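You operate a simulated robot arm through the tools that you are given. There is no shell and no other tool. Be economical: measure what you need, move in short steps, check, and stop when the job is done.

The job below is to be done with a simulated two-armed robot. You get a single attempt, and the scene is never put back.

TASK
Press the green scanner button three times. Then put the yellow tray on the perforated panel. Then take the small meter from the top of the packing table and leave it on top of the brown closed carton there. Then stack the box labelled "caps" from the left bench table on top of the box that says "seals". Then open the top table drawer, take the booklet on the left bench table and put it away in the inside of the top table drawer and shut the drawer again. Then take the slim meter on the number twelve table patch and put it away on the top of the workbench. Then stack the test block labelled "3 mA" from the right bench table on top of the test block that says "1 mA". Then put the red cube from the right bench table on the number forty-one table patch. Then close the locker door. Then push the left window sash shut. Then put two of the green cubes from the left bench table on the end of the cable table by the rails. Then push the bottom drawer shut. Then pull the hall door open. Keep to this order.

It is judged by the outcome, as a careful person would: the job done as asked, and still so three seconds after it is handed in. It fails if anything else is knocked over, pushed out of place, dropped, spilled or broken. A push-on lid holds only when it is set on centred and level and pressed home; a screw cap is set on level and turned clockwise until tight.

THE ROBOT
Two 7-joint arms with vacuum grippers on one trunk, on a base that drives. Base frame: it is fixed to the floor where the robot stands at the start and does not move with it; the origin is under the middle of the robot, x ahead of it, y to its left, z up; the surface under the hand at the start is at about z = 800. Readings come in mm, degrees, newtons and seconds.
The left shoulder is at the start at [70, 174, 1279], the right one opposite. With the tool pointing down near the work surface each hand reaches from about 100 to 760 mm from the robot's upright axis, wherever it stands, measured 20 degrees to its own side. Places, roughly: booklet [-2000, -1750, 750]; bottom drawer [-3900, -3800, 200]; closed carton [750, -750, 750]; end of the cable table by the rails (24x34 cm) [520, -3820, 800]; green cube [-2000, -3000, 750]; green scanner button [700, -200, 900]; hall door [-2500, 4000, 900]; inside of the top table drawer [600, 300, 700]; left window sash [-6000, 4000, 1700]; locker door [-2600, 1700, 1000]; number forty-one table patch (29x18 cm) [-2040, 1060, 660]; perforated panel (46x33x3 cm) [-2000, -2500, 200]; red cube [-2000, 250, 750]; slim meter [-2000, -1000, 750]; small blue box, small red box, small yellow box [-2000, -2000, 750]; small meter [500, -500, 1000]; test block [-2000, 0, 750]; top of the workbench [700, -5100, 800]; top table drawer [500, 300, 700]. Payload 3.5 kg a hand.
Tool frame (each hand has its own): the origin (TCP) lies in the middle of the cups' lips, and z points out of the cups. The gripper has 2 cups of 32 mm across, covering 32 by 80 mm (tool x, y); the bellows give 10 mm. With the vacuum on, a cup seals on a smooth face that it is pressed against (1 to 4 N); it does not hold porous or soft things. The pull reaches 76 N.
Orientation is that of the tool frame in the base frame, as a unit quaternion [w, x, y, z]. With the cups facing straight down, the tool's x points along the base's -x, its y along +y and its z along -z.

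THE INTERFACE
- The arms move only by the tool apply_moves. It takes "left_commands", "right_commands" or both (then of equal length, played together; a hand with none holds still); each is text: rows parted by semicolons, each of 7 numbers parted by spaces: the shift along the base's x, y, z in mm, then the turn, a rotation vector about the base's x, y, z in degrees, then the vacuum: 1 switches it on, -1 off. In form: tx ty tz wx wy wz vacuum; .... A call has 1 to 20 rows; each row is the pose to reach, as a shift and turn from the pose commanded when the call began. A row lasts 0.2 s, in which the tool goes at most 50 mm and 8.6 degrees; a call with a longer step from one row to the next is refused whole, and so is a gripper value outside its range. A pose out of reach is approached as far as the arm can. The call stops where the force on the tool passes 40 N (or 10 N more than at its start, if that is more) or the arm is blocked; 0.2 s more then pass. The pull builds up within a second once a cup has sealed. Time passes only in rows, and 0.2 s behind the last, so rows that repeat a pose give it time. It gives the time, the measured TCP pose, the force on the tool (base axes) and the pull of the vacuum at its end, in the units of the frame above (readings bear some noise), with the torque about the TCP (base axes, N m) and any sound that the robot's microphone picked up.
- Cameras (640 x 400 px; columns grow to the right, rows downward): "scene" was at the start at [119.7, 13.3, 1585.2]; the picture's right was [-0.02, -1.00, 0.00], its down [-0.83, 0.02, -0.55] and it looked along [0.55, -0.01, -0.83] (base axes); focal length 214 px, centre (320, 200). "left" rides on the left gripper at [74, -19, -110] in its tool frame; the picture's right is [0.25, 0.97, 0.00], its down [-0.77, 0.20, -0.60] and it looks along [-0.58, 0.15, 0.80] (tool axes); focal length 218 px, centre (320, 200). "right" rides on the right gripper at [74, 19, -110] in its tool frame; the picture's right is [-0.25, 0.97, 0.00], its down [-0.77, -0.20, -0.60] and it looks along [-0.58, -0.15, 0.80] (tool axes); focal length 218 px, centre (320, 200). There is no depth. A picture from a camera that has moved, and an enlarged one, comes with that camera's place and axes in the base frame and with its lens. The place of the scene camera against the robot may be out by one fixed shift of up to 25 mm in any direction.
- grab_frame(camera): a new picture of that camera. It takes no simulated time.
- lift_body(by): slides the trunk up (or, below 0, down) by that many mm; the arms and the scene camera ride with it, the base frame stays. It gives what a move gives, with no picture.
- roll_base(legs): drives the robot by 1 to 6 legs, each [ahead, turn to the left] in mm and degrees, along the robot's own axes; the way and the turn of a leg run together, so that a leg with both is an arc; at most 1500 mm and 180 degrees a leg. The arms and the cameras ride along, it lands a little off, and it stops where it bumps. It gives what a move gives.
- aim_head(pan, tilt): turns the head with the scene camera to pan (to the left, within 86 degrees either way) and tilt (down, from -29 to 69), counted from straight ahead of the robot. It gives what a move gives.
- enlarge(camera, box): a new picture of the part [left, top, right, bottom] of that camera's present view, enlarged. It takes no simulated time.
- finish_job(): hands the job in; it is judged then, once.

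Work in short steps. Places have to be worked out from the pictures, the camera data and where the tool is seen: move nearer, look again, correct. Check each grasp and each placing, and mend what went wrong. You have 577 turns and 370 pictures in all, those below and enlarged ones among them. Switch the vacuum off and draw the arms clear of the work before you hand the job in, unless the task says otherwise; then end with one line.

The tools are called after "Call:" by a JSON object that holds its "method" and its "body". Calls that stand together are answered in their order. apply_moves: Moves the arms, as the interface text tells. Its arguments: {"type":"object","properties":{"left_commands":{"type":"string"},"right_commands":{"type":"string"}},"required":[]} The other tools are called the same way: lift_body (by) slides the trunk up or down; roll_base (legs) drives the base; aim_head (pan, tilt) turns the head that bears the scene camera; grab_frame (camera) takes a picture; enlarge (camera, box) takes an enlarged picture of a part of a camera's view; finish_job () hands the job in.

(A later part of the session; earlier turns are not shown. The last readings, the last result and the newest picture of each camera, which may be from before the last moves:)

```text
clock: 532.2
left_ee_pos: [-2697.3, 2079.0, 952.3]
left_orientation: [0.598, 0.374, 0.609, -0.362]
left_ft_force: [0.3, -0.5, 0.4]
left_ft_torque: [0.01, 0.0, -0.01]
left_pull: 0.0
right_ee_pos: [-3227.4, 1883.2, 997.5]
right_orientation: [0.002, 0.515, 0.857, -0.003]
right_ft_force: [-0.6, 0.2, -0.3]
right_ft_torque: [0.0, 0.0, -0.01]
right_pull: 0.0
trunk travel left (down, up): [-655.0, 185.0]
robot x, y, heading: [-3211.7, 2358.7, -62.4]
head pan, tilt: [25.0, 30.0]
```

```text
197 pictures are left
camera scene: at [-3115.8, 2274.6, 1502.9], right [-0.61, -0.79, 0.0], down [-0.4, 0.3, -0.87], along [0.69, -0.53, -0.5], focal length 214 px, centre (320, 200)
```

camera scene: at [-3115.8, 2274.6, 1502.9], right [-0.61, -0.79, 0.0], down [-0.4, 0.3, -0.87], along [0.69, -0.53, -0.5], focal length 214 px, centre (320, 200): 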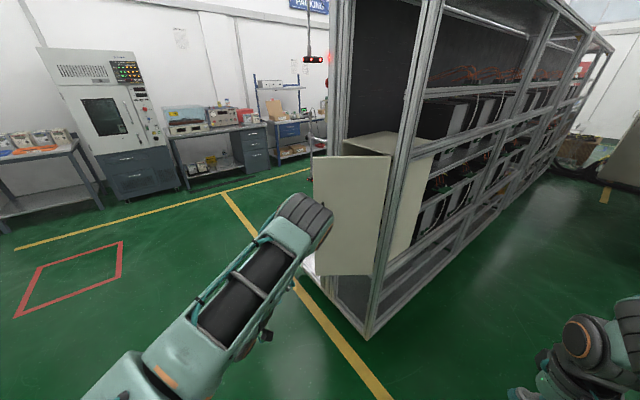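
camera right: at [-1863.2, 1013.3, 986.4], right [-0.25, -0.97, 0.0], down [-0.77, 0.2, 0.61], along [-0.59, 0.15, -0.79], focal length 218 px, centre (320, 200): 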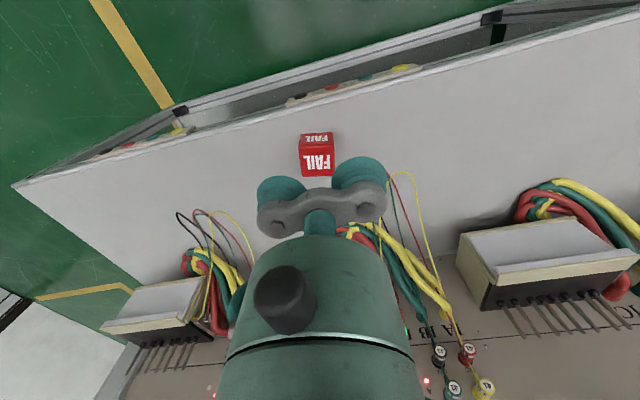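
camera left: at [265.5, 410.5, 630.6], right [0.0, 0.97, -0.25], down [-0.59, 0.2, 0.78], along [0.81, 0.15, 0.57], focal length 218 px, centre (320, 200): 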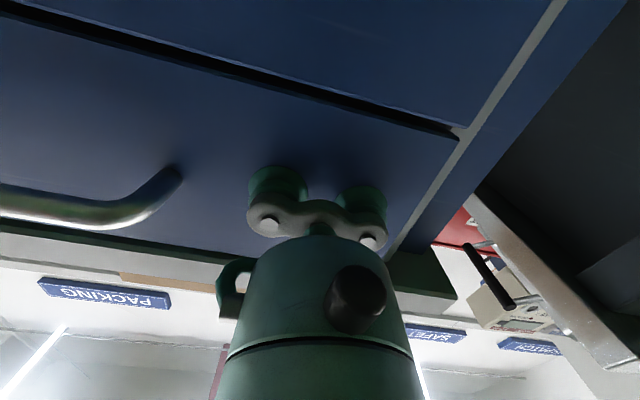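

Refined: free edge ≈[−2545, 1867], hinge ≈[−2727, 1650]. I shift the left hand 40 mm to its right and drive forward in steps, pushing the door.

Call:
{"method": "apply_moves", "body": {"left_commands": "-17 -9 0 0 0 0 -1; -35 -18 0 0 0 0 -1; -35 -18 0 0 0 0 -1"}}

Call:
{"method": "roll_base", "body": {"legs": [[230, 0]]}}

Call:
{"method": "grab_frame", "body": {"camera": "scene"}}

Call:
{"method": "grab_frame", "body": {"camera": "left"}}

```text
clock: 533.0
left_ee_pos: [-2731.2, 2060.7, 952.8]
left_orientation: [0.598, 0.374, 0.61, -0.362]
left_ft_force: [-0.1, 0.1, 0.3]
left_ft_torque: [0.0, 0.0, 0.02]
left_pull: 0.0
right_ee_pos: [-3227.2, 1882.7, 997.6]
right_orientation: [0.002, 0.517, 0.856, -0.002]
right_ft_force: [-0.3, -0.4, -0.6]
right_ft_torque: [-0.01, -0.02, -0.01]
right_pull: 0.0
trunk travel left (down, up): [-655.0, 185.0]
robot x, y, heading: [-3209.3, 2360.6, -62.4]
head pan, tilt: [25.0, 30.0]
```

```text
clock: 534.8
left_ee_pos: [-2623.1, 1851.3, 953.1]
left_orientation: [0.597, 0.375, 0.609, -0.363]
left_ft_force: [-0.2, -0.6, -0.7]
left_ft_torque: [-0.03, 0.02, -0.02]
left_pull: 0.0
right_ee_pos: [-3118.9, 1674.1, 998.8]
right_orientation: [0.002, 0.517, 0.856, -0.002]
right_ft_force: [1.1, 0.2, -0.5]
right_ft_torque: [0.0, 0.0, 0.01]
right_pull: 0.1
trunk travel left (down, up): [-655.0, 185.0]
robot x, y, heading: [-3098.9, 2151.3, -62.4]
head pan, tilt: [25.0, 30.0]
```

```text
196 pictures are left
camera scene: at [-3006.8, 2065.1, 1502.9], right [-0.61, -0.79, 0.0], down [-0.4, 0.3, -0.87], along [0.69, -0.53, -0.5], focal length 214 px, centre (320, 200)
```

scene: 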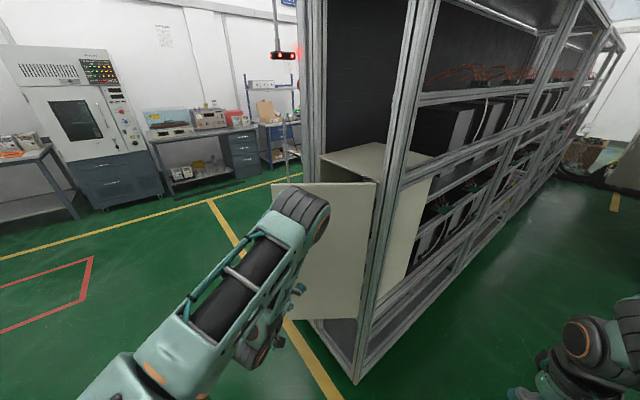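

```text
195 pictures are left
camera left: at [-2690.6, 1943.1, 882.6], right [0.86, 0.45, -0.25], down [-0.09, 0.61, 0.79], along [0.5, -0.65, 0.57], focal length 218 px, centre (320, 200)
```

left: 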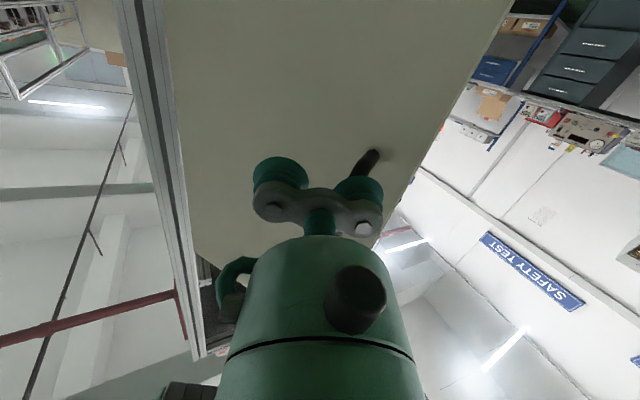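

The handle is right ahead of one cup. I shift another 35 mm towards the hinge side, then push with the base.

Call:
{"method": "apply_moves", "body": {"left_commands": "-15 -8 0 0 0 0 -1; -31 -16 0 0 0 0 -1; -31 -16 0 0 0 0 -1"}}

Call:
{"method": "roll_base", "body": {"legs": [[100, 0]]}}

Call:
{"method": "grab_frame", "body": {"camera": "left"}}

Call:
{"method": "grab_frame", "body": {"camera": "scene"}}

```text
clock: 535.5
left_ee_pos: [-2653.0, 1834.6, 953.3]
left_orientation: [0.598, 0.375, 0.609, -0.362]
left_ft_force: [-0.4, -0.4, 0.6]
left_ft_torque: [-0.02, -0.02, -0.03]
left_pull: 0.1
right_ee_pos: [-3119.3, 1673.7, 998.5]
right_orientation: [0.002, 0.517, 0.856, -0.001]
right_ft_force: [-1.1, 0.5, 0.2]
right_ft_torque: [0.01, 0.0, 0.01]
right_pull: 0.0
trunk travel left (down, up): [-655.0, 185.0]
robot x, y, heading: [-3099.8, 2148.4, -62.2]
head pan, tilt: [25.0, 30.0]
```

```text
clock: 536.7
left_ee_pos: [-2605.9, 1747.3, 953.7]
left_orientation: [0.598, 0.375, 0.609, -0.362]
left_ft_force: [-0.7, -0.2, -0.8]
left_ft_torque: [0.0, 0.0, -0.01]
left_pull: 0.1
right_ee_pos: [-3072.0, 1586.1, 998.5]
right_orientation: [0.002, 0.515, 0.857, -0.002]
right_ft_force: [0.1, -1.3, -0.5]
right_ft_torque: [0.02, 0.0, 0.01]
right_pull: 0.0
trunk travel left (down, up): [-655.0, 185.0]
robot x, y, heading: [-3053.4, 2061.3, -62.2]
head pan, tilt: [25.0, 30.0]
```

```text
194 pictures are left
camera left: at [-2673.4, 1838.8, 882.4], right [0.86, 0.45, -0.25], down [-0.09, 0.61, 0.79], along [0.5, -0.65, 0.57], focal length 218 px, centre (320, 200)
```

left: 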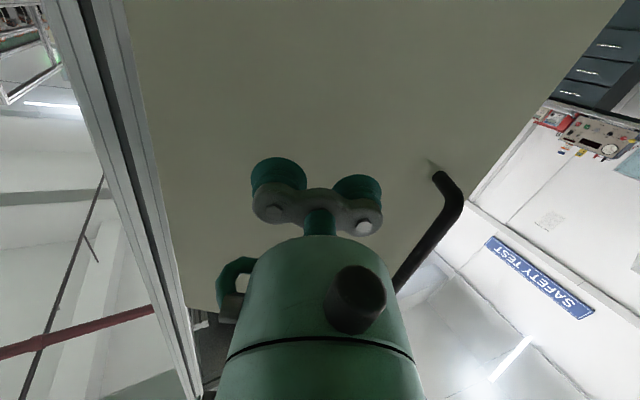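

```text
193 pictures are left
camera scene: at [-2960.1, 1976.3, 1502.9], right [-0.61, -0.8, 0.0], down [-0.4, 0.3, -0.87], along [0.69, -0.53, -0.5], focal length 214 px, centre (320, 200)
```

scene: 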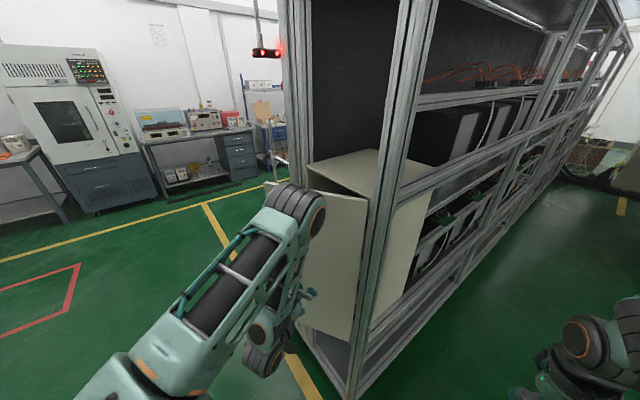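

I keep pushing forward in 90 mm legs.

Call:
{"method": "roll_base", "body": {"legs": [[90, 0]]}}

Call:
{"method": "grab_frame", "body": {"camera": "left"}}

Call:
{"method": "grab_frame", "body": {"camera": "scene"}}

```text
clock: 537.8
left_ee_pos: [-2564.5, 1665.1, 953.3]
left_orientation: [0.598, 0.374, 0.609, -0.362]
left_ft_force: [-0.4, -0.6, -0.2]
left_ft_torque: [-0.01, -0.01, 0.01]
left_pull: 0.0
right_ee_pos: [-3029.7, 1505.4, 997.8]
right_orientation: [0.002, 0.516, 0.857, -0.002]
right_ft_force: [0.5, -1.1, -0.5]
right_ft_torque: [0.02, 0.01, -0.03]
right_pull: 0.1
trunk travel left (down, up): [-655.0, 185.0]
robot x, y, heading: [-3012.0, 1982.2, -62.6]
head pan, tilt: [25.0, 30.0]
```

```text
192 pictures are left
camera left: at [-2631.7, 1758.6, 882.3], right [0.86, 0.45, -0.25], down [-0.09, 0.61, 0.79], along [0.5, -0.65, 0.57], focal length 218 px, centre (320, 200)
```

left: 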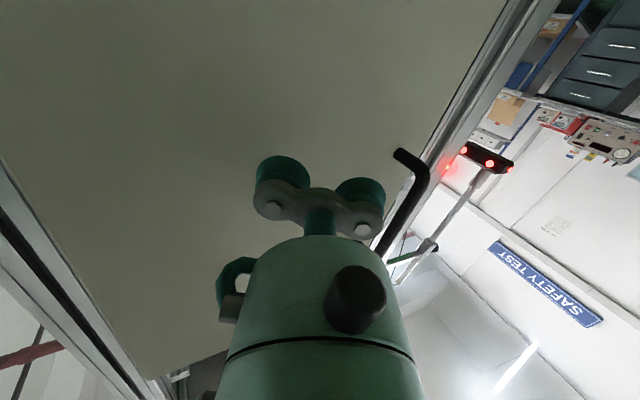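

```text
191 pictures are left
camera scene: at [-2918.2, 1896.2, 1502.9], right [-0.61, -0.79, 0.0], down [-0.4, 0.3, -0.87], along [0.69, -0.53, -0.5], focal length 214 px, centre (320, 200)
```

scene: 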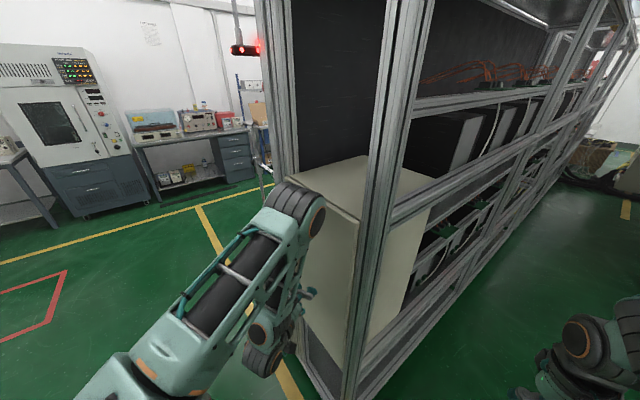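

The door is almost shut. I finish with the arm, small steps along the heading, stopping on force.

Call:
{"method": "apply_moves", "body": {"left_commands": "3 -6 0 0 0 0 -1; 6 -12 0 0 0 0 -1; 9 -18 0 0 0 0 -1; 12 -24 0 0 0 0 -1; 15 -30 0 0 0 0 -1; 18 -36 0 0 0 0 -1; 21 -42 0 0 0 0 -1; 24 -48 0 0 0 0 -1; 27 -54 0 0 0 0 -1"}}

Call:
{"method": "grab_frame", "body": {"camera": "left"}}

Call:
{"method": "enlarge", "body": {"camera": "scene", "box": [220, 140, 460, 340]}}

```text
clock: 539.5
left_ee_pos: [-2544.0, 1632.3, 951.3]
left_orientation: [0.595, 0.376, 0.614, -0.358]
left_ft_force: [-8.9, 34.4, 1.8]
left_ft_torque: [-0.06, 0.29, -1.56]
left_pull: 0.1
right_ee_pos: [-3030.1, 1509.8, 999.4]
right_orientation: [0.004, 0.515, 0.857, -0.003]
right_ft_force: [0.1, -0.2, -0.7]
right_ft_torque: [0.03, -0.02, -0.02]
right_pull: 0.2
trunk travel left (down, up): [-655.0, 185.0]
robot x, y, heading: [-3012.9, 1985.2, -62.1]
head pan, tilt: [25.0, 30.0]
stopped in row 8 (left hand): the force on the tool passed its limit at 45 N (the readings are from after the stop); the commanded pose is now the measured one
```

```text
190 pictures are left
camera left: at [-2612.1, 1724.5, 882.1], right [0.86, 0.45, -0.25], down [-0.09, 0.6, 0.79], along [0.51, -0.66, 0.56], focal length 218 px, centre (320, 200)
```

left: 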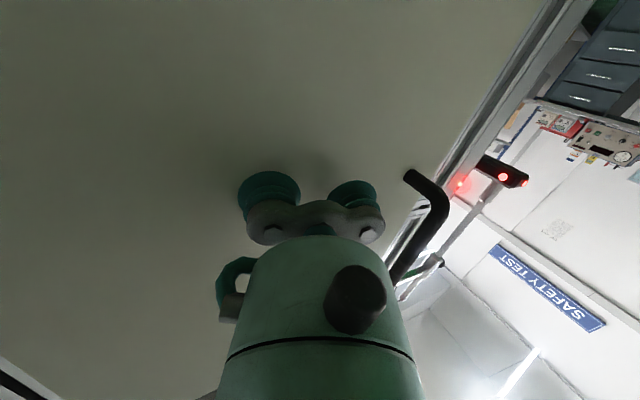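

```text
2.00 times, centred on (340, 240) of scene
camera zoom: at [-2919.7, 1901.8, 1503.3], right [-0.6, -0.8, 0.0], down [-0.4, 0.3, -0.87], along [0.69, -0.52, -0.5], focal length 429 px, centre (280, 120)
```

zoom: 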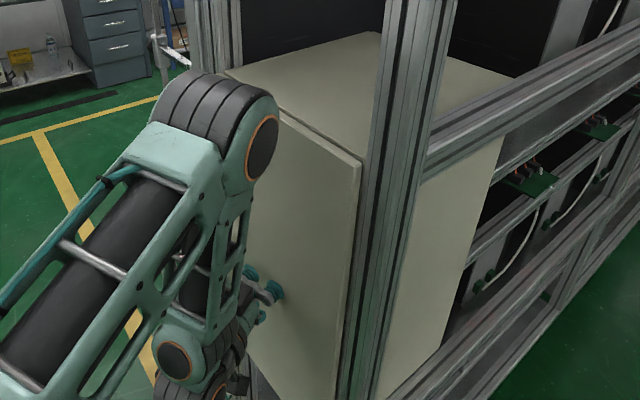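

Closed against the stop. I retreat and check that it stays shut.

Call:
{"method": "roll_base", "body": {"legs": [[-350, 0]]}}

Call:
{"method": "enlarge", "body": {"camera": "scene", "box": [220, 100, 460, 300]}}

Call:
{"method": "grab_frame", "body": {"camera": "left"}}

```text
clock: 541.7
left_ee_pos: [-2702.1, 1939.2, 951.1]
left_orientation: [0.597, 0.373, 0.614, -0.356]
left_ft_force: [0.3, -0.1, 0.2]
left_ft_torque: [-0.03, -0.01, 0.01]
left_pull: 0.0
right_ee_pos: [-3188.1, 1812.1, 997.4]
right_orientation: [0.002, 0.511, 0.86, -0.001]
right_ft_force: [1.9, -0.2, -0.4]
right_ft_torque: [0.01, 0.01, 0.02]
right_pull: 0.1
trunk travel left (down, up): [-655.0, 185.0]
robot x, y, heading: [-3174.8, 2290.4, -61.5]
head pan, tilt: [25.0, 30.0]
```

```text
2.00 times, centred on (340, 200) of scene
camera zoom: at [-3080.9, 2205.5, 1502.8], right [-0.6, -0.8, 0.0], down [-0.4, 0.3, -0.87], along [0.69, -0.52, -0.5], focal length 429 px, centre (280, 200)
```

zoom: 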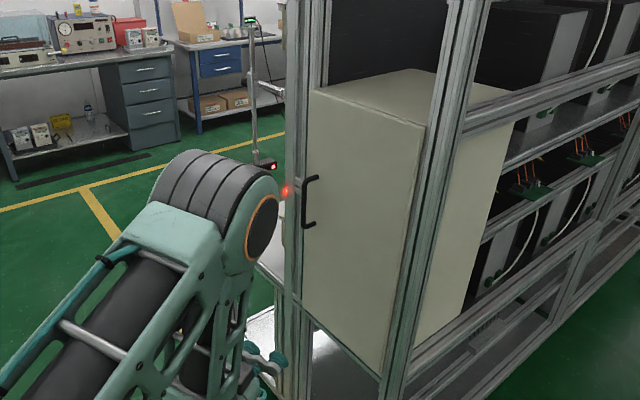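

```text
187 pictures are left
camera left: at [-2771.6, 2030.8, 881.4], right [0.85, 0.46, -0.25], down [-0.1, 0.6, 0.79], along [0.51, -0.65, 0.56], focal length 218 px, centre (320, 200)
```

left: 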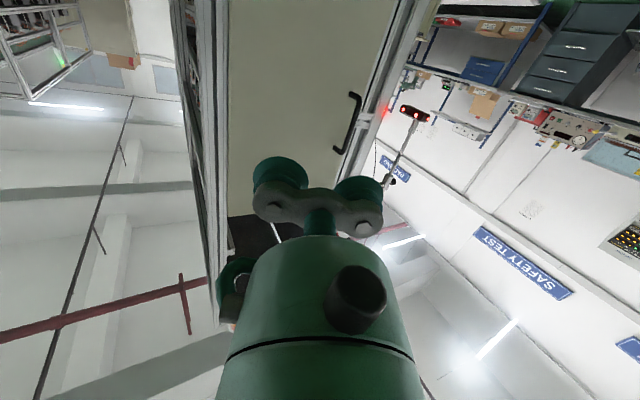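

Locker is shut. Next the window sash at about [−6000, 4000]. I drive there via the aisle and look.

Call:
{"method": "roll_base", "body": {"legs": [[0, -118.5], [1300, 0], [1200, 0], [0, -90]]}}

Call:
{"method": "aim_head", "body": {"pan": 0, "tilt": 0}}

Call:
{"method": "grab_frame", "body": {"camera": "scene"}}

```text
clock: 562.4
left_ee_pos: [-5915.5, 2756.3, 951.0]
left_orientation: [-0.48, 0.516, -0.499, -0.504]
left_ft_force: [0.2, -0.4, -0.9]
left_ft_torque: [-0.03, 0.05, -0.01]
left_pull: 0.1
right_ee_pos: [-5421.6, 2659.4, 998.8]
right_orientation: [-0.002, 0.725, -0.689, -0.001]
right_ft_force: [0.2, 0.0, -0.2]
right_ft_torque: [0.0, -0.03, -0.02]
right_pull: 0.1
trunk travel left (down, up): [-655.0, 185.0]
robot x, y, heading: [-5641.5, 2230.6, 92.7]
head pan, tilt: [25.0, 30.0]
```

```text
clock: 563.4
left_ee_pos: [-5915.2, 2757.8, 951.9]
left_orientation: [-0.481, 0.515, -0.501, -0.503]
left_ft_force: [-0.5, -0.3, 0.8]
left_ft_torque: [0.0, 0.02, 0.05]
left_pull: 0.0
right_ee_pos: [-5421.5, 2659.2, 998.7]
right_orientation: [-0.002, 0.724, -0.689, -0.001]
right_ft_force: [-0.2, 0.1, -0.3]
right_ft_torque: [0.0, 0.01, 0.0]
right_pull: 0.0
trunk travel left (down, up): [-655.0, 185.0]
robot x, y, heading: [-5639.4, 2235.1, 92.7]
head pan, tilt: [0.0, 0.0]
```

```text
186 pictures are left
camera scene: at [-5647.5, 2390.5, 1551.1], right [1.0, 0.05, 0.0], down [0.0, 0.0, -1.0], along [-0.05, 1.0, 0.0], focal length 214 px, centre (320, 200)
```

scene: 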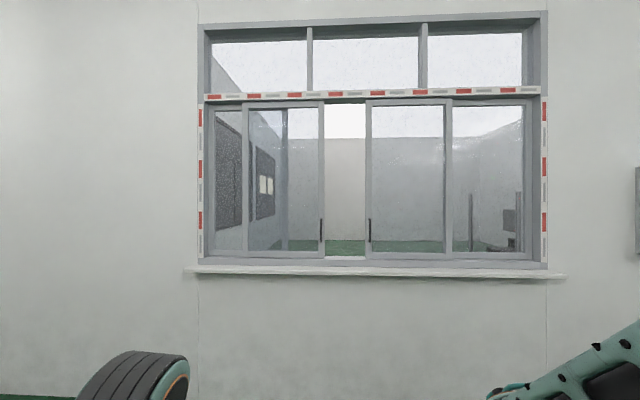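

The left sash stands ~300 mm short of the right one; it must slide right (+x). I'll suck onto its glass with the horizontal left hand at z≈1390 and slide it. I raise the trunk, square up and drive nearer.

Call:
{"method": "lift_body", "body": {"by": 185}}

Call:
{"method": "roll_base", "body": {"legs": [[0, -2.7], [850, 0]]}}

Call:
{"method": "apply_moves", "body": {"left_commands": "0 0 40 0 0 0 -1; 0 0 80 0 0 0 -1; 0 0 120 0 0 0 -1; 0 0 160 0 0 0 -1; 0 0 200 0 0 0 -1; 0 0 240 0 0 0 -1; 0 0 255 0 0 0 -1; 0 0 255 0 0 0 -1"}}

Call:
{"method": "grab_frame", "body": {"camera": "scene"}}

Call:
{"method": "grab_frame", "body": {"camera": "left"}}

```text
clock: 565.4
left_ee_pos: [-5914.6, 2757.1, 1136.1]
left_orientation: [-0.48, 0.516, -0.5, -0.503]
left_ft_force: [-0.2, 0.1, 0.4]
left_ft_torque: [0.0, 0.0, -0.01]
left_pull: 0.1
right_ee_pos: [-5422.0, 2659.7, 1182.8]
right_orientation: [-0.002, 0.725, -0.689, -0.001]
right_ft_force: [-0.8, -0.1, 0.9]
right_ft_torque: [0.0, 0.02, 0.0]
right_pull: 0.0
trunk travel left (down, up): [-840.0, 0.0]
robot x, y, heading: [-5640.0, 2234.7, 92.7]
head pan, tilt: [0.0, 0.0]
```

```text
clock: 570.4
left_ee_pos: [-5872.9, 3642.3, 1135.5]
left_orientation: [0.497, -0.499, 0.517, 0.487]
left_ft_force: [-0.6, -0.1, -0.1]
left_ft_torque: [-0.03, 0.02, -0.02]
left_pull: 0.1
right_ee_pos: [-5387.5, 3513.3, 1181.9]
right_orientation: [0.003, -0.702, 0.712, 0.001]
right_ft_force: [0.1, -0.2, 0.0]
right_ft_torque: [0.02, -0.01, -0.02]
right_pull: 0.1
trunk travel left (down, up): [-840.0, 0.0]
robot x, y, heading: [-5631.9, 3105.7, 89.2]
head pan, tilt: [0.0, 0.0]
```

```text
clock: 572.2
left_ee_pos: [-5864.4, 3646.6, 1394.9]
left_orientation: [0.495, -0.497, 0.519, 0.488]
left_ft_force: [0.6, -0.3, -0.3]
left_ft_torque: [0.05, -0.01, 0.03]
left_pull: 0.0
left hand out of reach, approached as far as the arm can: row 5
right_ee_pos: [-5380.0, 3515.1, 1180.0]
right_orientation: [0.0, -0.701, 0.713, 0.002]
right_ft_force: [1.1, 0.1, 0.0]
right_ft_torque: [-0.02, 0.06, 0.01]
right_pull: 0.1
trunk travel left (down, up): [-840.0, 0.0]
robot x, y, heading: [-5633.9, 3105.9, 89.0]
head pan, tilt: [0.0, 0.0]
```

```text
185 pictures are left
camera scene: at [-5620.2, 3261.7, 1736.1], right [1.0, -0.02, -0.01], down [-0.01, 0.0, -1.0], along [0.02, 1.0, 0.0], focal length 214 px, centre (320, 200)
```

scene: 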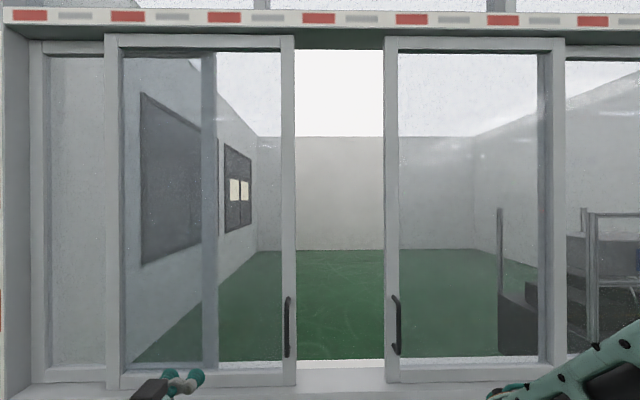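

```text
184 pictures are left
camera left: at [-5849.6, 3533.5, 1325.1], right [-0.97, 0.02, -0.24], down [-0.21, -0.57, 0.79], along [-0.12, 0.82, 0.56], focal length 218 px, centre (320, 200)
```

left: 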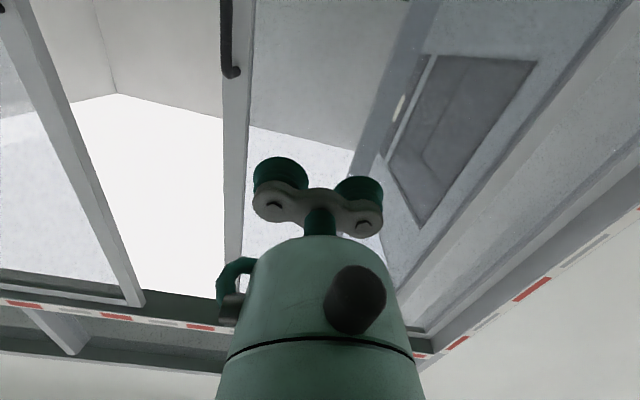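

Sash glass spans x −6290…−5740; gap to the right sash ≈310 mm. I move the hand 110 mm left (so that the slide stays within reach), drive 200 mm nearer and then advance by arm with vacuum on.

Call:
{"method": "apply_moves", "body": {"left_commands": "-35 0 0 0 0 0 -1; -70 0 0 0 0 0 -1; -105 0 0 0 0 0 -1; -105 0 0 0 0 0 -1"}}

Call:
{"method": "roll_base", "body": {"legs": [[200, 0.8]]}}

Call:
{"method": "grab_frame", "body": {"camera": "left"}}

Call:
{"method": "grab_frame", "body": {"camera": "scene"}}

```text
clock: 573.2
left_ee_pos: [-5978.3, 3648.0, 1390.1]
left_orientation: [0.497, -0.499, 0.517, 0.486]
left_ft_force: [-0.5, -0.4, -0.1]
left_ft_torque: [0.02, 0.03, -0.02]
left_pull: 0.0
right_ee_pos: [-5388.7, 3515.3, 1183.6]
right_orientation: [0.003, -0.702, 0.712, 0.0]
right_ft_force: [-0.7, 1.0, -0.4]
right_ft_torque: [0.03, -0.01, 0.02]
right_pull: 0.0
trunk travel left (down, up): [-840.0, 0.0]
robot x, y, heading: [-5633.4, 3105.6, 89.1]
head pan, tilt: [0.0, 0.0]
```

```text
clock: 574.8
left_ee_pos: [-5983.7, 3838.8, 1392.6]
left_orientation: [0.493, -0.503, 0.512, 0.492]
left_ft_force: [0.4, 0.3, 0.2]
left_ft_torque: [0.0, -0.02, -0.01]
left_pull: 0.0
right_ee_pos: [-5391.2, 3716.5, 1184.2]
right_orientation: [-0.003, 0.708, -0.706, -0.001]
right_ft_force: [-0.4, -0.6, -0.3]
right_ft_torque: [0.06, 0.05, 0.03]
right_pull: 0.0
trunk travel left (down, up): [-840.0, 0.0]
robot x, y, heading: [-5633.1, 3304.6, 90.1]
head pan, tilt: [0.0, 0.0]
```

```text
183 pictures are left
camera left: at [-5965.5, 3727.6, 1323.2], right [-0.97, 0.0, -0.25], down [-0.2, -0.58, 0.79], along [-0.14, 0.82, 0.56], focal length 218 px, centre (320, 200)
```

left: 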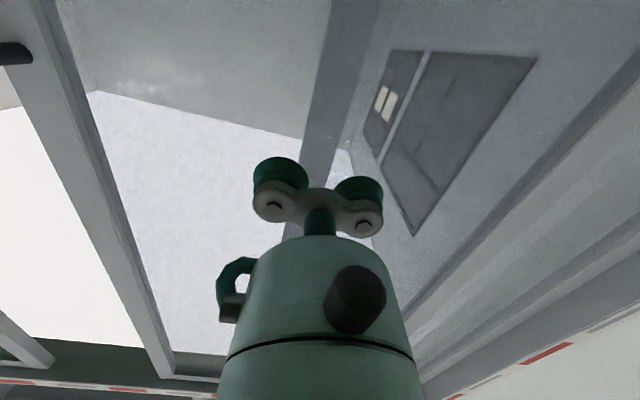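

```text
182 pictures are left
camera scene: at [-5630.3, 3457.4, 1736.7], right [1.0, 0.0, 0.0], down [0.0, 0.0, -1.0], along [0.0, 1.0, 0.0], focal length 214 px, centre (320, 200)
```

scene: 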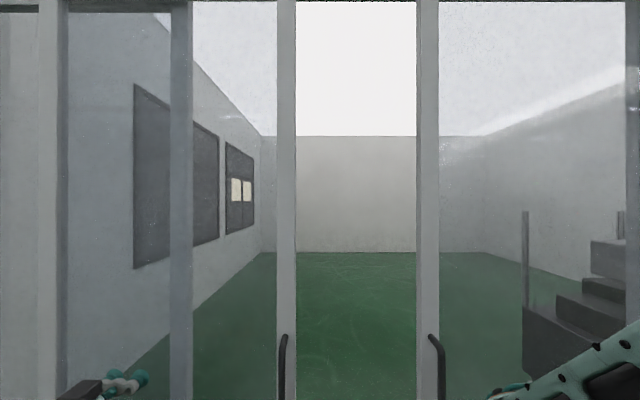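

I advance towards the glass: 100 mm, then small steps with vacuum on.

Call:
{"method": "apply_moves", "body": {"left_commands": "0 30 0 0 0 0 1; 0 60 0 0 0 0 1; 0 90 0 0 0 0 1; 0 100 0 0 0 0 1; 0 106 0 0 0 0 1; 0 112 0 0 0 0 1; 0 118 0 0 0 0 1; 0 124 0 0 0 0 1; 0 130 0 0 0 0 1; 0 136 0 0 0 0 1; 0 141 0 0 0 0 1; 0 146 0 0 0 0 1; 0 151 0 0 0 0 1; 0 156 0 0 0 0 1; 0 161 0 0 0 0 1; 0 165 0 0 0 0 1; 0 169 0 0 0 0 1; 0 173 0 0 0 0 1"}}

Call:
{"method": "grab_frame", "body": {"camera": "left"}}

```text
clock: 577.1
left_ee_pos: [-5984.1, 3967.8, 1390.0]
left_orientation: [0.49, -0.505, 0.515, 0.489]
left_ft_force: [1.1, -12.6, -2.7]
left_ft_torque: [0.63, -0.06, 0.1]
left_pull: 75.3
right_ee_pos: [-5392.8, 3712.5, 1186.5]
right_orientation: [-0.004, 0.709, -0.706, -0.003]
right_ft_force: [0.7, 0.6, -0.2]
right_ft_torque: [-0.04, -0.02, 0.02]
right_pull: 0.0
trunk travel left (down, up): [-840.0, 0.0]
robot x, y, heading: [-5626.9, 3309.0, 90.1]
head pan, tilt: [0.0, 0.0]
stopped in row 11 (left hand): the force on the tool passed its limit at 46 N (the readings are from after the stop); the commanded pose is now the measured one
```

```text
181 pictures are left
camera left: at [-5966.9, 3855.5, 1321.8], right [-0.97, 0.0, -0.24], down [-0.2, -0.57, 0.8], along [-0.14, 0.82, 0.55], focal length 218 px, centre (320, 200)
```

left: 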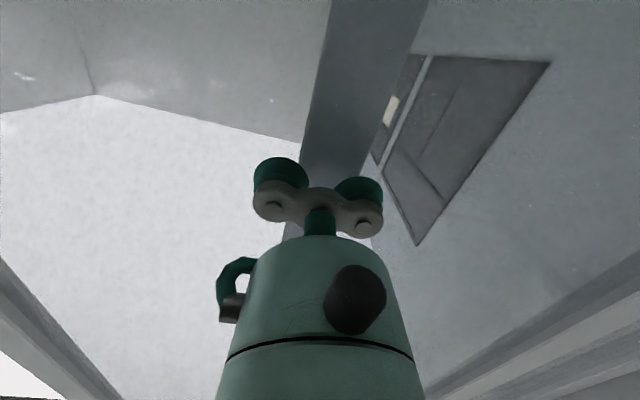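

Sealed on the glass. I slide +x in 15 mm steps.

Call:
{"method": "apply_moves", "body": {"left_commands": "5 0 0 0 0 0 1; 15 0 0 0 0 0 1; 30 0 0 0 0 0 1; 45 0 0 0 0 0 1; 60 0 0 0 0 0 1; 75 0 0 0 0 0 1; 90 0 0 0 0 0 1; 105 0 0 0 0 0 1; 120 0 0 0 0 0 1; 135 0 0 0 0 0 1; 150 0 0 0 0 0 1; 165 0 0 0 0 0 1; 180 0 0 0 0 0 1"}}

Call:
{"method": "grab_frame", "body": {"camera": "scene"}}

```text
clock: 579.9
left_ee_pos: [-5803.3, 3971.4, 1390.4]
left_orientation: [0.491, -0.504, 0.515, 0.49]
left_ft_force: [-5.3, -9.7, 11.8]
left_ft_torque: [0.17, -1.2, -0.2]
left_pull: 75.4
right_ee_pos: [-5390.9, 3715.4, 1184.3]
right_orientation: [-0.004, 0.708, -0.706, -0.002]
right_ft_force: [-0.2, -0.3, -0.2]
right_ft_torque: [-0.04, -0.02, 0.02]
right_pull: 0.0
trunk travel left (down, up): [-840.0, 0.0]
robot x, y, heading: [-5630.3, 3308.2, 89.9]
head pan, tilt: [0.0, 0.0]
```

```text
180 pictures are left
camera scene: at [-5629.9, 3424.2, 1742.3], right [1.0, 0.0, 0.0], down [0.0, 0.02, -1.0], along [0.0, 1.0, 0.02], focal length 214 px, centre (320, 200)
```

scene: 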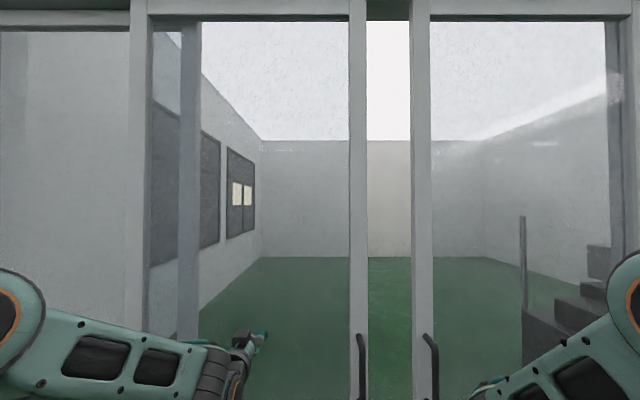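

The sash follows; about 120 mm remain. I slide on until it meets the other sash.

Call:
{"method": "apply_moves", "body": {"left_commands": "15 0 0 0 0 0 1; 30 0 0 0 0 0 1; 45 0 0 0 0 0 1; 60 0 0 0 0 0 1; 75 0 0 0 0 0 1; 90 0 0 0 0 0 1; 100 0 0 0 0 0 1; 108 0 0 0 0 0 1; 114 0 0 0 0 0 1; 120 0 0 0 0 0 1; 126 0 0 0 0 0 1; 132 0 0 0 0 0 1; 138 0 0 0 0 0 1; 144 0 0 0 0 0 1; 150 0 0 0 0 0 1"}}

Call:
{"method": "grab_frame", "body": {"camera": "scene"}}

```text
clock: 582.8
left_ee_pos: [-5675.0, 3975.4, 1385.9]
left_orientation: [0.484, -0.509, 0.514, 0.493]
left_ft_force: [-25.4, 7.1, 5.4]
left_ft_torque: [0.08, 0.07, 0.58]
left_pull: 75.6
right_ee_pos: [-5396.0, 3717.6, 1185.1]
right_orientation: [-0.004, 0.709, -0.706, 0.001]
right_ft_force: [1.1, -0.2, 0.4]
right_ft_torque: [-0.07, 0.05, -0.03]
right_pull: 0.0
trunk travel left (down, up): [-840.0, 0.0]
robot x, y, heading: [-5631.7, 3307.6, 90.3]
head pan, tilt: [0.0, 0.0]
stopped in row 14 (left hand): the force on the tool passed its limit at 56 N (the readings are from after the stop); the commanded pose is now the measured one
```

```text
179 pictures are left
camera scene: at [-5636.2, 3420.2, 1742.8], right [1.0, 0.01, 0.0], down [0.0, 0.02, -1.0], along [-0.01, 1.0, 0.02], focal length 214 px, centre (320, 200)
```

scene: 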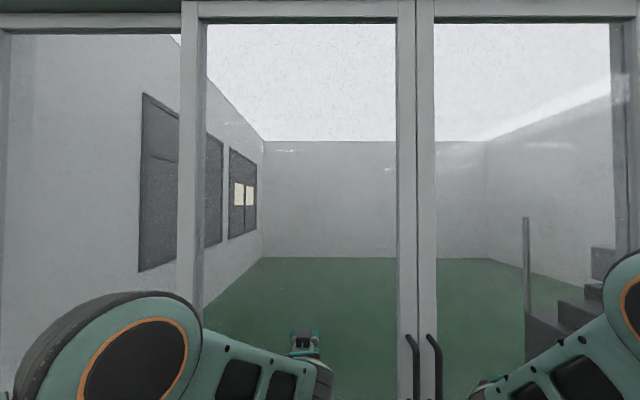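

The sashes meet: shut. I relieve the side load, release and back off.

Call:
{"method": "apply_moves", "body": {"left_commands": "-1 0 0 0 0 0 -1; -1 0 0 0 0 0 -1; -1 0 0 0 0 0 -1; -1 0 0 0 0 0 -1; -1 -5 0 0 0 0 -1; -1 -20 0 0 0 0 -1; -1 -50 0 0 0 0 -1; -10 -90 0 0 0 0 -1"}}

Call:
{"method": "roll_base", "body": {"legs": [[-300, 0]]}}

Call:
{"method": "grab_frame", "body": {"camera": "scene"}}

```text
clock: 583.2
left_ee_pos: [-5665.5, 3980.0, 1378.4]
left_orientation: [0.487, -0.505, 0.52, 0.487]
left_ft_force: [-27.6, -106.3, 22.1]
left_ft_torque: [-0.48, -0.75, -0.74]
left_pull: 0.0
right_ee_pos: [-5392.6, 3724.0, 1177.9]
right_orientation: [0.001, -0.706, 0.708, -0.003]
right_ft_force: [0.3, 1.0, -1.3]
right_ft_torque: [-0.11, 0.04, 0.02]
right_pull: 0.1
trunk travel left (down, up): [-840.0, 0.0]
robot x, y, heading: [-5629.9, 3302.3, 90.2]
head pan, tilt: [0.0, 0.0]
stopped in row 1 (left hand): the force on the tool passed its limit at 142 N (the readings are from after the stop); the commanded pose is now the measured one
```

```text
clock: 585.2
left_ee_pos: [-5661.6, 3711.7, 1362.9]
left_orientation: [0.482, -0.51, 0.526, 0.48]
left_ft_force: [0.5, 0.7, -0.1]
left_ft_torque: [-0.02, -0.01, -0.01]
left_pull: 0.0
right_ee_pos: [-5390.3, 3451.9, 1169.3]
right_orientation: [0.006, 0.707, -0.707, 0.008]
right_ft_force: [-0.4, 0.4, 0.2]
right_ft_torque: [0.01, -0.01, -0.01]
right_pull: 0.2
trunk travel left (down, up): [-840.0, 0.0]
robot x, y, heading: [-5628.1, 3008.8, 90.4]
head pan, tilt: [0.0, 0.0]
```

```text
178 pictures are left
camera scene: at [-5630.9, 3168.1, 1735.9], right [1.0, 0.0, 0.0], down [0.0, 0.0, -1.0], along [0.0, 1.0, 0.0], focal length 214 px, centre (320, 200)
```

scene: 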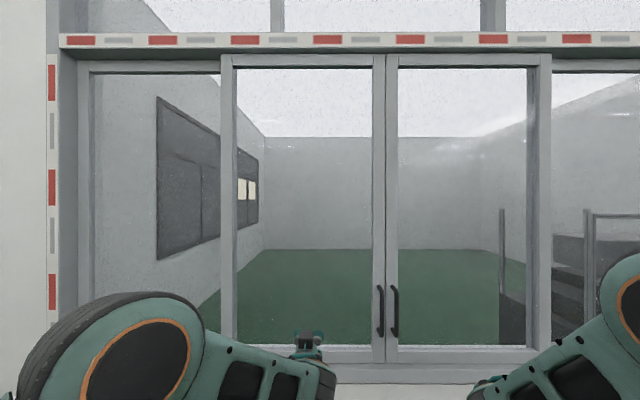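

Window is shut. Now I turn the left hand back to pointing down (both hands will carry a cube).

Call:
{"method": "apply_moves", "body": {"left_commands": "-15 -20 -24 -8.2 0 0 -1; -30 -40 -48 -16.4 0 0 -1; -45 -60 -72 -24.6 0 0 -1; -60 -80 -96 -32.8 0 0 -1; -75 -100 -120 -41 0 0 -1; -90 -120 -144 -49.2 0 0 -1; -105 -140 -168 -57.4 0 0 -1; -120 -160 -192 -65.6 0 0 -1; -135 -180 -216 -73.8 0 0 -1; -150 -200 -240 -82 0 0 -1; -165 -220 -260 -88 0 0 -1; -165 -220 -260 -88 0 0 -1"}}

Call:
{"method": "grab_frame", "body": {"camera": "left"}}

```text
clock: 587.8
left_ee_pos: [-5827.9, 3489.9, 1105.0]
left_orientation: [-0.008, -0.702, 0.712, -0.019]
left_ft_force: [0.8, 0.6, 0.1]
left_ft_torque: [-0.04, 0.02, 0.0]
left_pull: 0.1
right_ee_pos: [-5390.0, 3449.9, 1170.5]
right_orientation: [0.006, 0.708, -0.707, 0.007]
right_ft_force: [-0.4, 0.1, 0.0]
right_ft_torque: [0.02, 0.03, 0.01]
right_pull: 0.1
trunk travel left (down, up): [-840.0, 0.0]
robot x, y, heading: [-5627.7, 3008.1, 90.2]
head pan, tilt: [0.0, 0.0]
```

```text
177 pictures are left
camera left: at [-5811.1, 3420.1, 1219.1], right [-0.97, -0.24, -0.01], down [-0.2, 0.8, 0.57], along [-0.13, 0.56, -0.82], focal length 218 px, centre (320, 200)
```

left: 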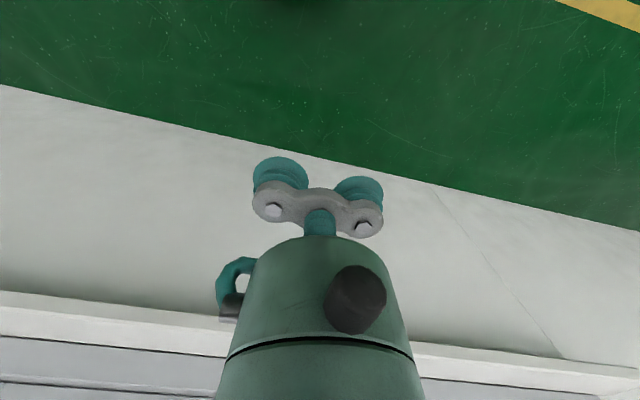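

Both hands now point down; I correct their small tilts, then drive back to the main aisle.

Call:
{"method": "apply_moves", "body": {"left_commands": "0 0 0 2.2 0.86 0 -1; 0 0 0 2.2 0.86 0 -1", "right_commands": "0 0 0 1.03 0.08 0 -1; 0 0 0 1.03 0.08 0 -1"}}

Call:
{"method": "roll_base", "body": {"legs": [[0, -92], [1500, 0], [1500, 0], [1500, 0], [350, 0], [0, -88]]}}

Call:
{"method": "aim_head", "body": {"pan": 0, "tilt": 25}}

Call:
{"method": "grab_frame", "body": {"camera": "scene"}}

```text
clock: 588.4
left_ee_pos: [-5827.4, 3489.9, 1105.4]
left_orientation: [0.0, -0.703, 0.712, 0.001]
left_ft_force: [-0.3, -0.4, -0.5]
left_ft_torque: [-0.02, 0.0, -0.04]
left_pull: 0.0
right_ee_pos: [-5391.6, 3450.4, 1169.1]
right_orientation: [0.0, 0.708, -0.707, 0.0]
right_ft_force: [-0.5, 0.5, 1.0]
right_ft_torque: [0.01, 0.01, -0.05]
right_pull: 0.0
trunk travel left (down, up): [-840.0, 0.0]
robot x, y, heading: [-5630.9, 3008.7, 90.5]
head pan, tilt: [0.0, 0.0]
```

```text
clock: 619.5
left_ee_pos: [-593.7, 2400.0, 1106.4]
left_orientation: [0.001, 0.724, 0.69, 0.0]
left_ft_force: [0.1, -0.2, 0.0]
left_ft_torque: [0.01, -0.02, 0.01]
left_pull: 0.0
right_ee_pos: [-1028.3, 2453.2, 1168.4]
right_orientation: [0.0, 0.718, 0.696, 0.0]
right_ft_force: [-0.2, 0.3, 0.4]
right_ft_torque: [0.02, 0.0, 0.0]
right_pull: 0.1
trunk travel left (down, up): [-840.0, 0.0]
robot x, y, heading: [-776.9, 2888.0, -91.8]
head pan, tilt: [0.0, 0.0]
```

```text
clock: 620.4
left_ee_pos: [-594.4, 2400.1, 1104.7]
left_orientation: [0.0, 0.724, 0.69, -0.001]
left_ft_force: [-0.9, 0.5, -0.2]
left_ft_torque: [-0.01, -0.02, 0.0]
left_pull: 0.0
right_ee_pos: [-1028.5, 2452.8, 1167.7]
right_orientation: [-0.001, 0.718, 0.696, 0.0]
right_ft_force: [0.4, 0.4, -0.4]
right_ft_torque: [-0.01, 0.02, -0.02]
right_pull: 0.2
trunk travel left (down, up): [-840.0, 0.0]
robot x, y, heading: [-777.6, 2889.7, -91.8]
head pan, tilt: [0.0, 25.0]
```

```text
176 pictures are left
camera scene: at [-781.8, 2757.9, 1695.9], right [-1.0, 0.03, 0.0], down [0.01, 0.42, -0.91], along [-0.03, -0.91, -0.42], focal length 214 px, centre (320, 200)
```

scene: 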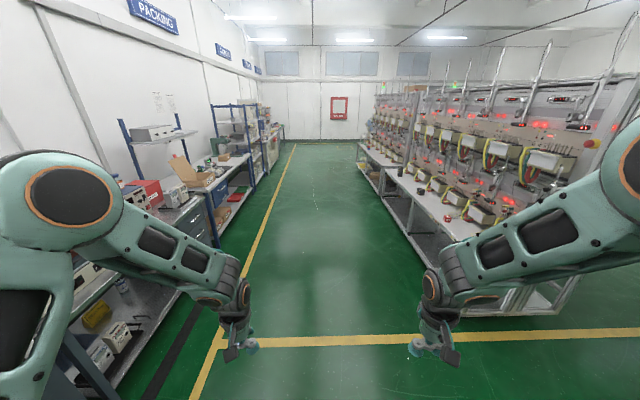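

Aisle clear. I drive down to the left bench's green cubes (y≈−2830) and turn to face it.

Call:
{"method": "roll_base", "body": {"legs": [[1500, 1.6], [1500, 0], [1500, 0], [1220, 0], [0, -90], [420, 0]]}}

Call:
{"method": "lift_body", "body": {"by": -185}}

Call:
{"method": "aim_head", "body": {"pan": 0, "tilt": 42}}

Call:
{"method": "grab_frame", "body": {"camera": "scene"}}

```text
clock: 653.8
left_ee_pos: [-1608.1, -3022.5, 1105.8]
left_orientation: [0.0, 1.0, -0.015, -0.001]
left_ft_force: [0.1, -0.1, 0.0]
left_ft_torque: [0.02, 0.01, 0.01]
left_pull: 0.1
right_ee_pos: [-1561.9, -2585.0, 1170.9]
right_orientation: [-0.001, 1.0, -0.006, 0.0]
right_ft_force: [0.5, -0.2, -0.9]
right_ft_torque: [0.03, 0.01, 0.0]
right_pull: 0.1
trunk travel left (down, up): [-840.0, 0.0]
robot x, y, heading: [-1127.6, -2825.1, 179.3]
head pan, tilt: [0.0, 25.0]
```

```text
clock: 655.8
left_ee_pos: [-1608.9, -3021.2, 919.1]
left_orientation: [0.0, 1.0, -0.014, -0.001]
left_ft_force: [0.0, -0.4, 0.0]
left_ft_torque: [-0.02, 0.0, 0.0]
left_pull: 0.1
right_ee_pos: [-1563.3, -2585.9, 984.8]
right_orientation: [-0.001, 1.0, -0.007, 0.001]
right_ft_force: [0.5, -0.1, -0.1]
right_ft_torque: [-0.03, -0.01, 0.01]
right_pull: 0.1
trunk travel left (down, up): [-655.0, 185.0]
robot x, y, heading: [-1128.0, -2830.1, 179.1]
head pan, tilt: [0.0, 25.0]
```

```text
clock: 656.6
left_ee_pos: [-1609.2, -3022.2, 919.8]
left_orientation: [0.0, 1.0, -0.015, -0.001]
left_ft_force: [1.7, -0.3, 0.9]
left_ft_torque: [0.0, -0.01, -0.01]
left_pull: 0.0
right_ee_pos: [-1563.7, -2584.9, 983.8]
right_orientation: [-0.001, 1.0, -0.006, 0.001]
right_ft_force: [0.1, -0.2, -0.2]
right_ft_torque: [0.0, -0.02, 0.0]
right_pull: 0.1
trunk travel left (down, up): [-655.0, 185.0]
robot x, y, heading: [-1124.8, -2831.0, 179.3]
head pan, tilt: [0.0, 42.0]
```

```text
175 pictures are left
camera scene: at [-1261.9, -2814.2, 1484.6], right [0.01, 1.0, 0.0], down [0.67, -0.01, -0.74], along [-0.74, 0.01, -0.67], focal length 214 px, centre (320, 200)
```

scene: 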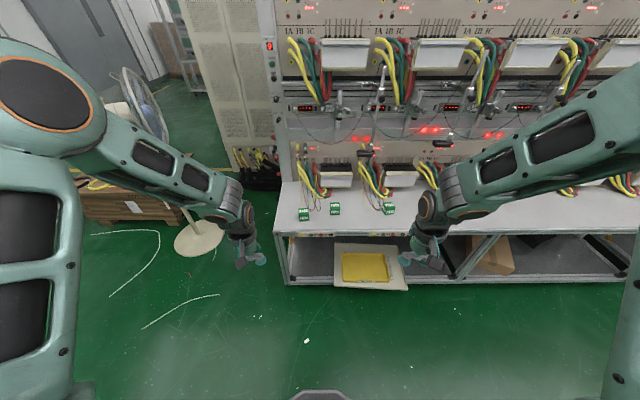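

I zoom on the green cubes.

Call:
{"method": "enlarge", "body": {"camera": "scene", "box": [280, 160, 420, 245]}}

```text
4.57 times, centred on (350, 202) of scene
camera zoom: at [-1261.9, -2814.2, 1484.6], right [0.01, 1.0, 0.0], down [0.67, -0.01, -0.74], along [-0.74, 0.01, -0.67], focal length 980 px, centre (183, 189)
```

zoom: 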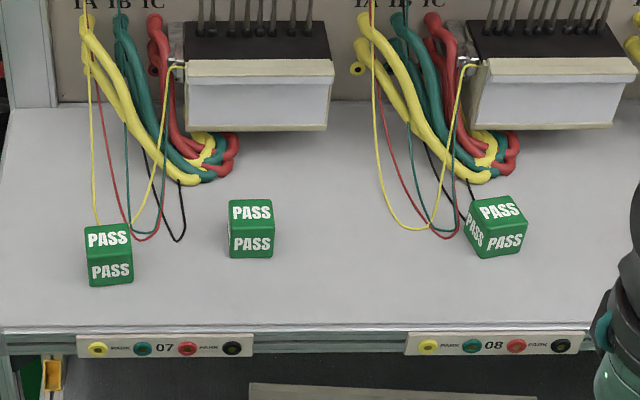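

Cube B (middle, free-standing) goes to the right hand and cube A (left) to the left hand. I drive 280 mm closer and look with both wrist cameras.

Call:
{"method": "roll_base", "body": {"legs": [[280, 0.7]]}}

Call:
{"method": "apply_moves", "body": {"right_commands": "-35 -30 -35 0 0 0 -1; -70 -60 -60 0 0 0 -1; -105 -90 -80 0 0 0 -1; -140 -110 -100 0 0 0 -1; -170 -125 -130 0 0 0 -1"}}

Call:
{"method": "grab_frame", "body": {"camera": "right"}}

Call:
{"method": "grab_frame", "body": {"camera": "left"}}

```text
clock: 658.6
left_ee_pos: [-1894.3, -3022.0, 919.5]
left_orientation: [0.0, 1.0, -0.011, -0.001]
left_ft_force: [-0.3, 0.5, -0.1]
left_ft_torque: [-0.02, 0.0, 0.01]
left_pull: 0.0
right_ee_pos: [-1853.4, -2586.5, 984.9]
right_orientation: [-0.001, 1.0, -0.003, 0.001]
right_ft_force: [0.1, 0.4, 0.5]
right_ft_torque: [0.02, 0.01, -0.01]
right_pull: 0.1
trunk travel left (down, up): [-655.0, 185.0]
robot x, y, heading: [-1413.0, -2829.7, 179.9]
head pan, tilt: [0.0, 42.0]
```

```text
refused: row 1 steps farther than a row can; nothing moved
```

```text
173 pictures are left
camera right: at [-1778.7, -2606.6, 1094.2], right [-0.26, -0.97, 0.0], down [-0.77, 0.21, 0.6], along [-0.58, 0.16, -0.8], focal length 218 px, centre (320, 200)
```

right: 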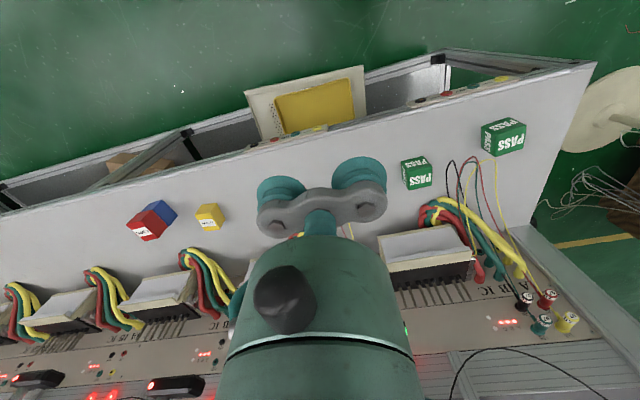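

```text
172 pictures are left
camera left: at [-1821.3, -3004.2, 1030.9], right [0.23, -0.97, 0.0], down [-0.77, -0.18, 0.61], along [-0.59, -0.14, -0.8], focal length 218 px, centre (320, 200)
```

left: 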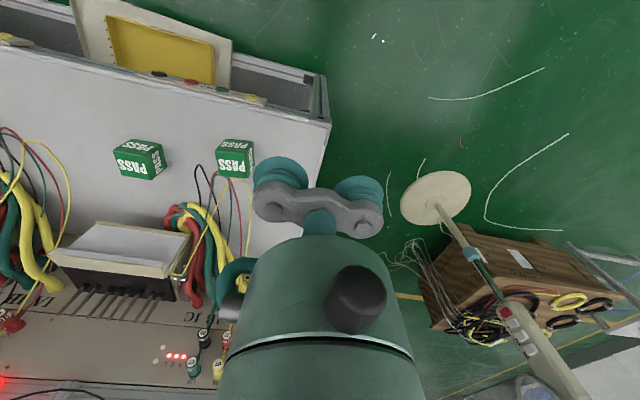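

I move the right hand over cube B (≈[−2071, −2750], −y cup) at z≈800.

Call:
{"method": "apply_moves", "body": {"right_commands": "-28 -20 -20 0 0 0 -1; -56 -40 -40 0 0 0 -1; -84 -60 -60 0 0 0 -1; -112 -80 -80 0 0 0 -1; -140 -100 -105 0 0 0 -1; -168 -120 -130 0 0 0 -1; -195 -138 -160 0 0 0 -1; -205 -140 -180 0 0 0 -1; -205 -140 -180 0 0 0 -1"}}

Call:
{"method": "enlarge", "body": {"camera": "right", "box": [220, 60, 460, 220]}}

```text
clock: 660.6
left_ee_pos: [-1895.9, -3023.0, 920.8]
left_orientation: [0.0, 1.0, -0.011, -0.001]
left_ft_force: [-0.5, -0.7, 0.8]
left_ft_torque: [0.02, 0.0, 0.0]
left_pull: 0.0
right_ee_pos: [-2059.3, -2725.9, 805.5]
right_orientation: [-0.001, 1.0, -0.003, 0.001]
right_ft_force: [0.0, -0.6, -0.1]
right_ft_torque: [0.0, -0.01, -0.01]
right_pull: 0.0
trunk travel left (down, up): [-655.0, 185.0]
robot x, y, heading: [-1411.6, -2826.4, 179.8]
head pan, tilt: [0.0, 42.0]
```

```text
2.50 times, centred on (340, 140) of right
camera zoom: at [-1985.2, -2746.2, 915.4], right [-0.26, -0.97, 0.0], down [-0.77, 0.21, 0.6], along [-0.58, 0.16, -0.8], focal length 546 px, centre (270, 350)
```

zoom: 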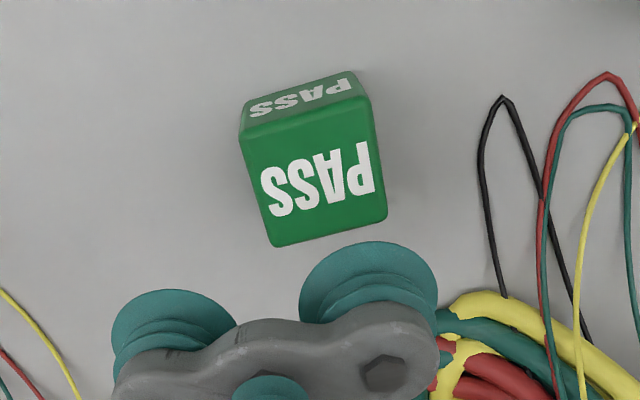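

Cube B centre ≈[−2067, −2744, 690]. Descend with vacuum on.

Call:
{"method": "apply_moves", "body": {"right_commands": "-8 5 -40 0 0 0 1; -8 5 -80 0 0 0 1; -8 5 -98 0 0 0 1; -8 5 -104 0 0 0 1; -8 5 -108 0 0 0 1; -8 5 -111 0 0 0 1; -8 5 -114 0 0 0 1; -8 5 -117 0 0 0 1; -8 5 -119 0 0 0 1; -8 5 -119 0 0 0 1"}}

Call:
{"method": "enlarge", "body": {"camera": "right", "box": [220, 60, 460, 220]}}

```text
clock: 662.1
left_ee_pos: [-1893.5, -3022.5, 921.4]
left_orientation: [0.0, 1.0, -0.011, -0.001]
left_ft_force: [-0.1, -0.2, -0.3]
left_ft_torque: [0.0, 0.01, -0.03]
left_pull: 0.0
right_ee_pos: [-2069.1, -2722.4, 698.6]
right_orientation: [0.0, 1.0, -0.005, -0.004]
right_ft_force: [7.7, 1.1, 20.0]
right_ft_torque: [-0.94, -0.12, 0.05]
right_pull: 37.8
trunk travel left (down, up): [-655.0, 185.0]
robot x, y, heading: [-1412.8, -2830.0, 179.9]
head pan, tilt: [0.0, 42.0]
stopped in row 7 (right hand): the force on the tool passed its limit at 42 N (the readings are from after the stop); the commanded pose is now the measured one
```

```text
2.50 times, centred on (340, 140) of right
camera zoom: at [-1993.9, -2741.8, 808.0], right [-0.26, -0.97, 0.0], down [-0.76, 0.21, 0.61], along [-0.59, 0.16, -0.79], focal length 546 px, centre (270, 350)
```

zoom: 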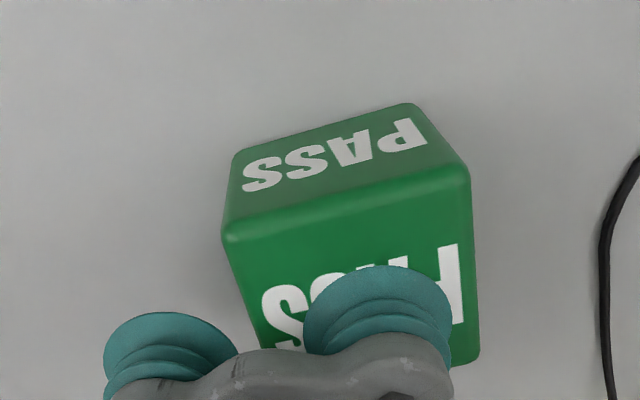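

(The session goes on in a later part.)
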